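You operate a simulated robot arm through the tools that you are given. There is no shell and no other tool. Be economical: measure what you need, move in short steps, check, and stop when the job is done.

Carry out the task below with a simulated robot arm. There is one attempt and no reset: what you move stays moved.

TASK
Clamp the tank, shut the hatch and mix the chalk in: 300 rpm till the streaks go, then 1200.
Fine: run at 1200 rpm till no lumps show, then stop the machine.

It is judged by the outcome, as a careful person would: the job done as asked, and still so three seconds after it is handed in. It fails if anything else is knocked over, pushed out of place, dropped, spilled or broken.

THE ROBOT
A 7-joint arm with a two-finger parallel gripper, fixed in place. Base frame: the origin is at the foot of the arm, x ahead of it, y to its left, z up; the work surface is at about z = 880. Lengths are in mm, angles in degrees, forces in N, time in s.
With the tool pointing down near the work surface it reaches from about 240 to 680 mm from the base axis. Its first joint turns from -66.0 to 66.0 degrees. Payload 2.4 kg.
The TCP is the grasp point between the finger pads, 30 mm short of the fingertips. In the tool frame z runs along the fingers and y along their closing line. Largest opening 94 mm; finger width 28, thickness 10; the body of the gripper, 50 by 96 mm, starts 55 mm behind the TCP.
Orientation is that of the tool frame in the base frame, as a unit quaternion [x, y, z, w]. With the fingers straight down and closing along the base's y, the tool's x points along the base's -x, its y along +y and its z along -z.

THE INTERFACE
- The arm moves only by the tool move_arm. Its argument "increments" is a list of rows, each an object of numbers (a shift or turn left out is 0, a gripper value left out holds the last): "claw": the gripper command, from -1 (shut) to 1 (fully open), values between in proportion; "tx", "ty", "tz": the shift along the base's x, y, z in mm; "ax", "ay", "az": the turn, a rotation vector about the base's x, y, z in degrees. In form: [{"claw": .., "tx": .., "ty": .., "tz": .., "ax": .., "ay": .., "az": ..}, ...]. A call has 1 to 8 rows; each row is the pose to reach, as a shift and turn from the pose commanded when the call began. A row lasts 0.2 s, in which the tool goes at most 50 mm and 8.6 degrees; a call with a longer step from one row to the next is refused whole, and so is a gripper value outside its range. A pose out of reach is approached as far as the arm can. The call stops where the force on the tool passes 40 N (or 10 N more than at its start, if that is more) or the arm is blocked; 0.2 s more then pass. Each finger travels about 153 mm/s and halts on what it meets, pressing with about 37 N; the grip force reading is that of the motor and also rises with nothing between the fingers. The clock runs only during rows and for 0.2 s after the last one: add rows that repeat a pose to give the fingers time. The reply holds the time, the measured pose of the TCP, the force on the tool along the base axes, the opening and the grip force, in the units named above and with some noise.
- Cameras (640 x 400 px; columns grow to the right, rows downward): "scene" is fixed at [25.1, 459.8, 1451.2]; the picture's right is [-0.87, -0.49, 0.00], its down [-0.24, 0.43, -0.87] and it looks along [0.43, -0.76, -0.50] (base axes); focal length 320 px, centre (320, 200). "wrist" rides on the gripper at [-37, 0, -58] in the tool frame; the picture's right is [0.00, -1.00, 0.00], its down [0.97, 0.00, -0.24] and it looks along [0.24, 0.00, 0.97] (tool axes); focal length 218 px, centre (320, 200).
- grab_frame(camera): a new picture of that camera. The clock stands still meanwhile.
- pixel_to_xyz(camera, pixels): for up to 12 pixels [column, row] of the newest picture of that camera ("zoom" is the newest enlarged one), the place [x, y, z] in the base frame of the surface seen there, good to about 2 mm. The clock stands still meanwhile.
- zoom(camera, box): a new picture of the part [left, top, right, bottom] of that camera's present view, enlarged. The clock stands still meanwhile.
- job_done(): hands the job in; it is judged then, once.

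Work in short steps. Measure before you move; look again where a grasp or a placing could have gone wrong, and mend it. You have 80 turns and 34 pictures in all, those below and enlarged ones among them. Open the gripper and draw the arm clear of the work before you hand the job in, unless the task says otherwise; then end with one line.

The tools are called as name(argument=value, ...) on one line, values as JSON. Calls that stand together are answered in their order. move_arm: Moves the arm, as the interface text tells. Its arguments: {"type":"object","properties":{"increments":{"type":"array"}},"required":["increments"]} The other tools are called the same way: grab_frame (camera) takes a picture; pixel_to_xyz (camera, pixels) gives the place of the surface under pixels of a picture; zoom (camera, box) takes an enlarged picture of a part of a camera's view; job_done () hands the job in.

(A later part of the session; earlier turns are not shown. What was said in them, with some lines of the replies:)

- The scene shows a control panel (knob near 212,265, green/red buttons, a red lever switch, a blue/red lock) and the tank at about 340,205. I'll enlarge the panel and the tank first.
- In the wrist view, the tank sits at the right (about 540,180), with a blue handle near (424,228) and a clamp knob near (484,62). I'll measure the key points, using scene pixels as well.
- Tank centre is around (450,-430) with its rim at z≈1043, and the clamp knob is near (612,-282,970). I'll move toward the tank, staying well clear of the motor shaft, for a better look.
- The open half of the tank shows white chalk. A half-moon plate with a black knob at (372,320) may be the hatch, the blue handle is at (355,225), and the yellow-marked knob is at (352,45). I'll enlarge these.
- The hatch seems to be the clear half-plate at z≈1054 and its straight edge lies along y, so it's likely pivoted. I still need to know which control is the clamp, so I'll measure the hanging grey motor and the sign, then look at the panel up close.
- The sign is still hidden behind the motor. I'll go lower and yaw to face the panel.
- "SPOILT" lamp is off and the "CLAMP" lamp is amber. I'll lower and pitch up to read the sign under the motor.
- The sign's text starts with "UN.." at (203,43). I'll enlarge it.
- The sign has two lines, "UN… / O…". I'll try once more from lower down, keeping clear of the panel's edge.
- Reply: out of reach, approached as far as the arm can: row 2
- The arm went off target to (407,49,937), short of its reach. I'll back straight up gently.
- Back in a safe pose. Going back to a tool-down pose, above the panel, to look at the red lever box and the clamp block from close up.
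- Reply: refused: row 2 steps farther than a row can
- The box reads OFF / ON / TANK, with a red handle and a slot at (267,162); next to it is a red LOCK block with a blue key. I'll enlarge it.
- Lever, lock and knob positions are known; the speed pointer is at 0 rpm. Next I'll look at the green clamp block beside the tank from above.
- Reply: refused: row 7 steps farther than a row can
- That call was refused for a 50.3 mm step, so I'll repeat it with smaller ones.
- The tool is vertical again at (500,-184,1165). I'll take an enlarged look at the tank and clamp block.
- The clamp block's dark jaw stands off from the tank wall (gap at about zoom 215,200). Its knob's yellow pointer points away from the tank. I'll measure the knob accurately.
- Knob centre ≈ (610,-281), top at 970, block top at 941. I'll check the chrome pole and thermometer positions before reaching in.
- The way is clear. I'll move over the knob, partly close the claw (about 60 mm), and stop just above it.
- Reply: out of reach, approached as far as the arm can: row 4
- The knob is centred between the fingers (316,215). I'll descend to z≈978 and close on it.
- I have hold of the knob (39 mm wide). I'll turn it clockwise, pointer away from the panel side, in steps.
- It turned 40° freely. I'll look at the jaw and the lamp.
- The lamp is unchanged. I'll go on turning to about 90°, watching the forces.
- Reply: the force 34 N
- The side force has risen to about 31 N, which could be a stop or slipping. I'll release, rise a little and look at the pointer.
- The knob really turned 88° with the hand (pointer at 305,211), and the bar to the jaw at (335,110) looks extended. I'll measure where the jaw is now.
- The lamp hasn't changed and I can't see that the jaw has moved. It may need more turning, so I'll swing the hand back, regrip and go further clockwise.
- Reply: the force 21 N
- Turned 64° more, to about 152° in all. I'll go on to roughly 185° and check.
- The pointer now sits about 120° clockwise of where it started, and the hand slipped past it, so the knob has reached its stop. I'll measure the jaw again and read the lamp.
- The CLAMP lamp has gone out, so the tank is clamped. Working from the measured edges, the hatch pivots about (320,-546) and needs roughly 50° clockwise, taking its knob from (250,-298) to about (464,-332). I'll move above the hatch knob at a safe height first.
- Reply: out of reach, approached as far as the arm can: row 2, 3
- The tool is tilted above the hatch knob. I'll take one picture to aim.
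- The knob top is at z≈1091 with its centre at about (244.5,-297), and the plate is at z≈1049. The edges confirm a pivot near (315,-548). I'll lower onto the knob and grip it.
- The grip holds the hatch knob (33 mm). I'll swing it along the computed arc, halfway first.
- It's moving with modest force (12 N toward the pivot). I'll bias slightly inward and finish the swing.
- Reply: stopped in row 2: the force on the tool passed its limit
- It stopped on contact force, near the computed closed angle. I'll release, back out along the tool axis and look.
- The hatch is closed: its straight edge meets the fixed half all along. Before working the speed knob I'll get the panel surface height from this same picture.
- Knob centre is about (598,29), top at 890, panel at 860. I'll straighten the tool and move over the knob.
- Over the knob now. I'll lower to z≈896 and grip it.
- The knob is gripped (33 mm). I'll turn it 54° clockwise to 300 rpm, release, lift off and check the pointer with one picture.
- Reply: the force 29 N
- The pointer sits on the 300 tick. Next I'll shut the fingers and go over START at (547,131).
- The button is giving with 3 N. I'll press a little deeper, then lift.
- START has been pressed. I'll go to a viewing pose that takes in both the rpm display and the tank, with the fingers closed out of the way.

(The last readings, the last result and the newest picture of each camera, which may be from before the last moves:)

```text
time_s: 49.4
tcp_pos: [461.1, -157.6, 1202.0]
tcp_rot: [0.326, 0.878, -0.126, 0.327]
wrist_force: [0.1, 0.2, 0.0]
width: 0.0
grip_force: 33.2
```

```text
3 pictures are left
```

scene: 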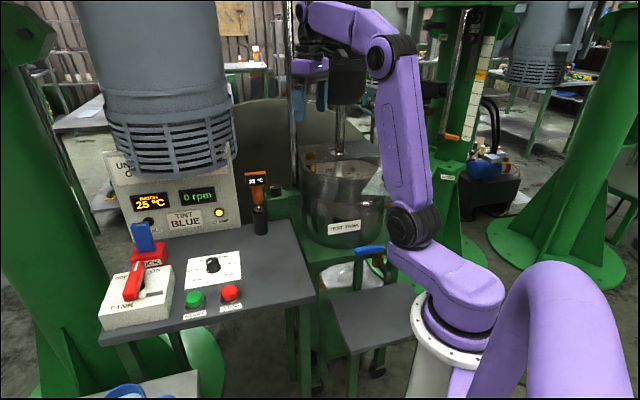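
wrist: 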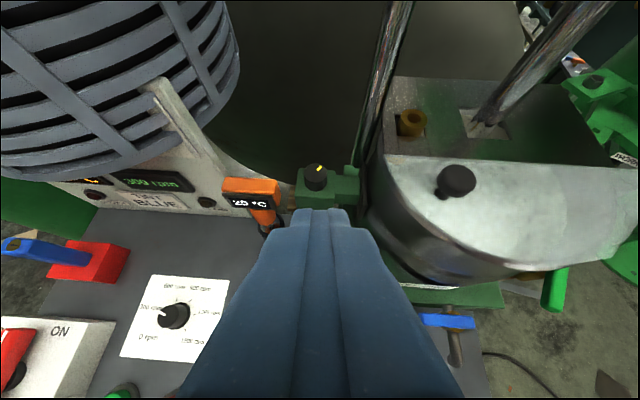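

The display reads about 300 rpm, so it's mixing; pale wisps still show through the hatch. I'll keep it at 300 while moving to a steeper view over the hatch.

move_arm(increments=[{"ax": 5.4, "ay": 6.2, "ty": -14, "tz": 12}, {"ax": 10.8, "ay": 12.4, "ty": -28, "tz": 25}, {"ax": 16.2, "ay": 18.6, "ty": -42, "tz": 37}, {"ax": 21.6, "ay": 24.8, "ty": -56, "tz": 50, "tx": -10}, {"ax": 27, "ay": 30.8, "ty": -70, "tz": 62, "tx": -20}, {"ax": 27, "ay": 30.8, "ty": -70, "tz": 62, "tx": -20}, {"ax": 27, "ay": 30.8, "ty": -70, "tz": 62, "tx": -20}, {"ax": 27, "ay": 30.8, "ty": -70, "tz": 62, "tx": -20}])

move_arm(increments=[{"tz": 0}, {"tz": 0}, {"tz": 0}, {"tz": 0}, {"tz": 0}, {"tz": 0}, {"tz": 0}, {"tz": 0}])

move_arm(increments=[{"tz": 0}, {"tz": 0}, {"tz": 0}, {"tz": 0}, {"tz": 0}, {"tz": 0}, {"tz": 0}, {"tz": 0}])

move_arm(increments=[{"tz": 0}, {"tz": 0}, {"tz": 0}, {"tz": 0}, {"tz": 0}, {"tz": 0}, {"tz": 0}, {"tz": 0}])

move_arm(increments=[{"tz": 0}, {"tz": 0}, {"tz": 0}, {"tz": 0}, {"tz": 0}, {"tz": 0}, {"tz": 0}, {"tz": 0}])

move_arm(increments=[{"tz": 0}, {"tz": 0}, {"tz": 0}, {"tz": 0}, {"tz": 0}, {"tz": 0}, {"tz": 0}, {"tz": 0}])

move_arm(increments=[{"tz": 0}, {"tz": 0}, {"tz": 0}, {"tz": 0}, {"tz": 0}, {"tz": 0}, {"tz": 0}, {"tz": 0}])

move_arm(increments=[{"tz": 0}, {"tz": 0}, {"tz": 0}, {"tz": 0}, {"tz": 0}, {"tz": 0}, {"tz": 0}, {"tz": 0}])

move_arm(increments=[{"tz": 0}, {"tz": 0}, {"tz": 0}, {"tz": 0}, {"tz": 0}, {"tz": 0}, {"tz": 0}, {"tz": 0}])

zoom(camera="wrist", box=[270, 30, 530, 192])

```text
time_s: 51.2
tcp_pos: [441.5, -226.9, 1264.5]
tcp_rot: [0.348, 0.937, -0.001, 0.001]
wrist_force: [0.3, -0.9, -1.0]
width: 0.0
grip_force: 33.0
```

```text
time_s: 53.0
tcp_pos: [442.3, -226.9, 1262.8]
tcp_rot: [0.347, 0.938, -0.001, 0.0]
wrist_force: [-0.1, -0.1, 0.6]
width: 0.0
grip_force: 32.8
```

```text
time_s: 54.8
tcp_pos: [442.1, -227.5, 1263.3]
tcp_rot: [0.347, 0.938, -0.001, 0.0]
wrist_force: [0.1, -0.3, 0.2]
width: 0.1
grip_force: 32.9
```

```text
time_s: 56.6
tcp_pos: [442.2, -226.7, 1263.2]
tcp_rot: [0.348, 0.937, -0.001, 0.001]
wrist_force: [-0.6, -0.4, 0.0]
width: 0.0
grip_force: 32.9
```

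```text
time_s: 58.4
tcp_pos: [443.1, -225.0, 1263.3]
tcp_rot: [0.347, 0.938, -0.001, 0.001]
wrist_force: [0.3, 0.1, -0.2]
width: 0.0
grip_force: 32.6
```

```text
time_s: 60.2
tcp_pos: [442.0, -227.5, 1263.8]
tcp_rot: [0.348, 0.938, -0.001, 0.0]
wrist_force: [-0.2, -0.1, -0.4]
width: 0.2
grip_force: 33.0
```

```text
time_s: 62.0
tcp_pos: [441.7, -226.3, 1262.2]
tcp_rot: [0.348, 0.937, -0.001, 0.0]
wrist_force: [-0.2, -0.6, -0.1]
width: 0.2
grip_force: 33.0
```

```text
time_s: 63.8
tcp_pos: [441.8, -227.6, 1264.3]
tcp_rot: [0.348, 0.937, -0.001, 0.0]
wrist_force: [-0.3, 0.1, -0.2]
width: 0.0
grip_force: 32.9
```

```text
time_s: 65.6
tcp_pos: [442.8, -226.1, 1262.8]
tcp_rot: [0.348, 0.938, -0.001, 0.0]
wrist_force: [0.0, -0.4, -0.9]
width: 0.0
grip_force: 33.2
```

```text
2.46 times, centred on (400, 111) of wrist
```

zoom: 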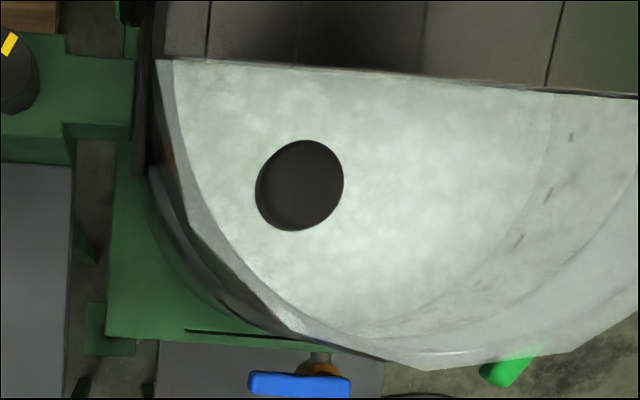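

Bands of streaks are gone; only small lumps remain as pale blobs. I'll go back to the speed knob with a hand yaw that allows the 162° turn to 1200.

move_arm(increments=[{"claw": 0.3, "az": 8, "ty": 40}, {"az": 16, "ty": 80}, {"az": 24, "tx": 20, "ty": 120}, {"az": 32, "tx": 45, "ty": 158}, {"az": 40, "tx": 75, "ty": 190}, {"az": 48, "tx": 105, "ty": 220, "tz": -20}, {"az": 56, "tx": 132, "ty": 242, "tz": -50}, {"az": 64, "tx": 157, "ty": 257, "tz": -85}])

move_arm(increments=[{"az": 8, "tz": -40}, {"az": 16, "tz": -85}, {"az": 24, "tz": -130}, {"az": 32, "tz": -175}, {"az": 36, "tz": -215}])

```text
time_s: 67.4
tcp_pos: [600.0, 30.8, 1178.1]
tcp_rot: [-0.202, 0.979, -0.001, 0.002]
wrist_force: [0.4, 0.8, -0.4]
width: 61.1
grip_force: 0.1
```

```text
time_s: 68.6
tcp_pos: [599.7, 30.4, 963.5]
tcp_rot: [-0.496, 0.869, -0.001, 0.001]
wrist_force: [0.1, 0.8, -0.9]
width: 60.9
grip_force: 0.1
```

In place above the knob with yaw about +59°. I'll lower and grip.

move_arm(increments=[{"tx": -1, "tz": -35}, {"tx": -1, "tz": -66}, {"tx": -1, "tz": -66, "claw": -1}, {"tx": -1, "tz": -66}])

move_arm(increments=[{"az": -8.1}, {"az": -16.2}, {"az": -24.3}, {"az": -32.4}, {"az": -40.5}, {"az": -48.6}, {"az": -56.7}, {"az": -64.8}])

move_arm(increments=[{"az": -8.1}, {"az": -16.2}, {"az": -24.3}, {"az": -32.4}, {"az": -40.5}, {"az": -48.6}, {"az": -56.7}, {"az": -64.8}])

move_arm(increments=[{"az": -8.1}, {"az": -16.2}, {"az": -24.3}, {"az": -32.4}])

```text
time_s: 69.6
tcp_pos: [600.5, 27.4, 898.4]
tcp_rot: [-0.493, 0.87, -0.002, 0.005]
wrist_force: [21.7, -10.6, -8.2]
width: 33.1
grip_force: 45.5
```

```text
time_s: 71.4
tcp_pos: [600.8, 27.7, 899.3]
tcp_rot: [0.049, 0.999, -0.001, 0.005]
wrist_force: [19.5, -16.8, 3.0]
width: 33.1
grip_force: 45.4
```

```text
time_s: 73.2
tcp_pos: [600.8, 28.2, 897.7]
tcp_rot: [0.577, 0.817, 0.001, 0.004]
wrist_force: [21.5, -13.7, 1.6]
width: 32.9
grip_force: 45.0
```

```text
time_s: 74.2
tcp_pos: [600.6, 29.4, 897.7]
tcp_rot: [0.781, 0.624, 0.002, 0.003]
wrist_force: [23.4, -13.2, 0.3]
width: 32.8
grip_force: 45.2
```

Turned the full 162° without slipping. I'll release, lift, and go back to the viewing pose over the hatch.

move_arm(increments=[{"claw": 0.3}, {"tz": 0}, {"tz": 45}, {"tz": 90}, {"tz": 135}, {"tz": 180}, {"tx": -20, "ty": -20, "tz": 210}])

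move_arm(increments=[{"claw": -1, "az": 8, "tx": -20, "ty": -25, "tz": 30}, {"az": 16, "tx": -45, "ty": -55, "tz": 60}, {"az": 24, "tx": -70, "ty": -88, "tz": 85}, {"az": 32, "tx": -95, "ty": -122, "tz": 110}, {"az": 40, "tx": -115, "ty": -158, "tz": 130}, {"az": 48, "tx": -130, "ty": -195, "tz": 145}, {"az": 56, "tx": -136, "ty": -225, "tz": 156}, {"az": 62, "tx": -137, "ty": -238, "tz": 156}])

move_arm(increments=[{"tz": 0}, {"tz": 0}, {"tz": 0}, {"tz": 0}, {"tz": 0}, {"tz": 0}, {"tz": 0}, {"tz": 0}])

move_arm(increments=[{"tz": 0}, {"tz": 0}, {"tz": 0}, {"tz": 0}, {"tz": 0}, {"tz": 0}, {"tz": 0}, {"tz": 0}])

move_arm(increments=[{"tz": 0}, {"tz": 0}, {"tz": 0}, {"tz": 0}, {"tz": 0}, {"tz": 0}, {"tz": 0}, {"tz": 0}])

move_arm(increments=[{"tz": 0}, {"tz": 0}, {"tz": 0}, {"tz": 0}, {"tz": 0}, {"tz": 0}, {"tz": 0}, {"tz": 0}])

zoom(camera="wrist", box=[270, 30, 530, 192])

```text
time_s: 75.8
tcp_pos: [578.8, 9.9, 1109.4]
tcp_rot: [0.781, 0.625, -0.002, 0.0]
wrist_force: [0.9, -0.9, 0.0]
width: 61.3
grip_force: 0.0
```

```text
time_s: 77.6
tcp_pos: [440.3, -227.8, 1263.7]
tcp_rot: [0.346, 0.938, -0.001, 0.001]
wrist_force: [-0.4, -0.1, 0.5]
width: 0.0
grip_force: 33.5
```

```text
time_s: 79.4
tcp_pos: [440.9, -226.9, 1263.4]
tcp_rot: [0.347, 0.938, -0.001, 0.001]
wrist_force: [0.1, 0.2, 0.3]
width: 0.0
grip_force: 33.2
```

```text
time_s: 81.2
tcp_pos: [440.5, -227.4, 1263.5]
tcp_rot: [0.348, 0.937, -0.001, 0.001]
wrist_force: [0.5, 0.5, 0.1]
width: 0.0
grip_force: 32.7
```

```text
time_s: 83.0
tcp_pos: [442.0, -228.5, 1264.1]
tcp_rot: [0.348, 0.938, -0.002, 0.001]
wrist_force: [0.2, 0.6, 0.0]
width: 0.1
grip_force: 33.4
```

```text
time_s: 84.8
tcp_pos: [439.8, -227.4, 1262.9]
tcp_rot: [0.348, 0.938, -0.001, 0.0]
wrist_force: [-0.2, -0.4, 0.4]
width: 0.0
grip_force: 33.6
```

```text
2.46 times, centred on (400, 111) of wrist
```

zoom: 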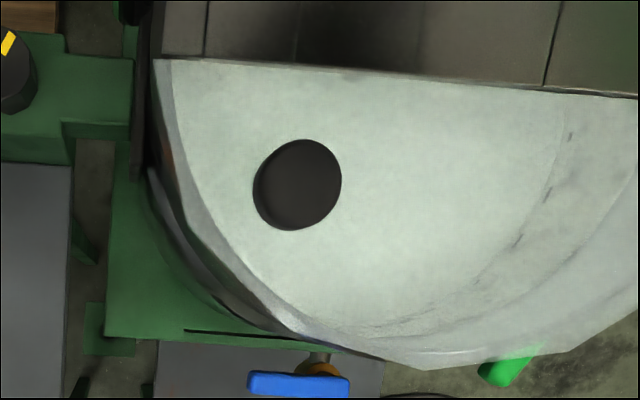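

The surface is now uniform, with no lumps. I'll go straight to STOP at (489,79).

move_arm(increments=[{"ty": 42}, {"ty": 84}, {"ty": 126, "tx": 10}, {"ty": 170, "tx": 20}, {"ty": 212, "tx": 30, "tz": -15}, {"ty": 252, "tx": 40, "tz": -40}, {"ty": 285, "tx": 47, "tz": -75}, {"ty": 306, "tx": 48, "tz": -118}])

move_arm(increments=[{"tz": -48}, {"tz": -96}, {"tz": -144}, {"tz": -190}, {"tz": -220}])

move_arm(increments=[{"tz": -8}, {"tz": -13}, {"tz": -18}, {"tz": -22}, {"tz": -25}])

```text
time_s: 86.6
tcp_pos: [489.8, 77.7, 1144.5]
tcp_rot: [0.348, 0.937, -0.002, 0.0]
wrist_force: [-0.4, -0.2, 0.2]
width: 0.0
grip_force: 32.5
```

```text
time_s: 87.8
tcp_pos: [489.7, 79.6, 927.2]
tcp_rot: [0.348, 0.937, -0.001, 0.001]
wrist_force: [-0.6, 1.1, -0.5]
width: 0.0
grip_force: 32.9
```

```text
time_s: 89.0
tcp_pos: [489.9, 78.1, 900.9]
tcp_rot: [0.347, 0.938, -0.001, 0.002]
wrist_force: [0.0, 0.3, 5.0]
width: 0.0
grip_force: 33.1
```

STOP has been pushed (5 N at the same depth that worked for START). I'll lift off, open the gripper and draw back clear.

move_arm(increments=[{"tz": 25}, {"tz": 70}, {"tz": 120}, {"tz": 170}, {"tz": 220, "claw": 1}, {"tz": 270, "tx": -20, "ty": -20}, {"tz": 310, "tx": -40, "ty": -50}, {"tz": 340, "tx": -50, "ty": -85}])

move_arm(increments=[{"tz": 0}, {"tz": 0}, {"tz": 0}, {"tz": 0}, {"tz": 0}, {"tz": 0}])

zoom(camera="scene", box=[110, 130, 390, 305])

```text
refused: row 6 steps farther than a row can; nothing moved
```

```text
time_s: 90.4
tcp_pos: [489.2, 78.8, 901.6]
tcp_rot: [0.348, 0.938, -0.001, 0.0]
wrist_force: [1.6, 1.0, 5.4]
width: 0.2
grip_force: 33.0
```

```text
2.29 times, centred on (250, 218) of scene
```

zoom: 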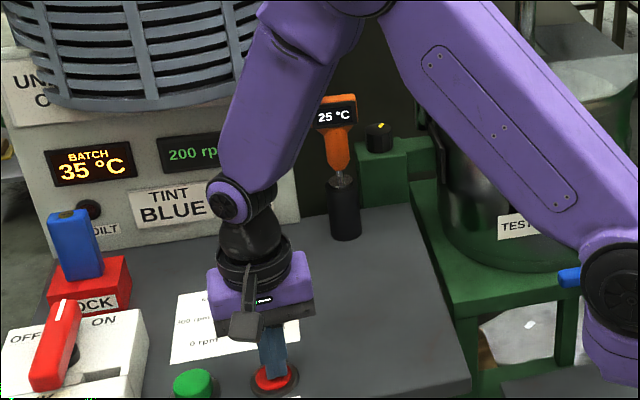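

That lift was refused for an over-long step, but the picture shows the speed already down to 200 rpm, the batch at 35 °C and the SPOILT lamp dark. The STOP took, so I'll lift off, open and draw clear.

move_arm(increments=[{"tz": 25}, {"tz": 65}, {"tz": 110}, {"tz": 155}, {"tz": 200, "claw": 1}, {"tz": 240, "tx": -10, "ty": -15}, {"tz": 275, "tx": -20, "ty": -40}, {"tz": 305, "tx": -25, "ty": -70}])

move_arm(increments=[{"tz": 0}, {"tz": 0}, {"tz": 0}, {"tz": 0}, {"tz": 0}, {"tz": 0}, {"tz": 0}, {"tz": 0}])

move_arm(increments=[{"tz": 0}, {"tz": 0}, {"tz": 0}, {"tz": 0}, {"tz": 0}, {"tz": 0}, {"tz": 0}, {"tz": 0}])

```text
time_s: 92.2
tcp_pos: [464.0, 9.7, 1206.4]
tcp_rot: [0.348, 0.937, -0.001, 0.0]
wrist_force: [-0.4, 0.4, 0.3]
width: 93.9
grip_force: 0.0
```

```text
time_s: 94.0
tcp_pos: [462.8, 8.3, 1205.2]
tcp_rot: [0.348, 0.937, -0.001, 0.0]
wrist_force: [-0.3, -0.4, 0.2]
width: 94.1
grip_force: 0.0
```

```text
time_s: 95.8
tcp_pos: [463.7, 8.8, 1204.5]
tcp_rot: [0.348, 0.938, -0.001, 0.0]
wrist_force: [0.8, 0.1, 0.5]
width: 93.9
grip_force: 0.1
```

The arm is clear with the gripper open, and the machine has had over five seconds more to run down. Handing in.

job_done()

```text
The job is handed in.
```

The tank is clamped and the hatch shut; I mixed the chalk at 300 rpm until the streaks went, then with the knob turned to 1200 until no lumps showed, and pressed STOP. I didn't see the display read 1200, and it was at 200 rpm and falling in my last picture, so I didn't see it reach 0.
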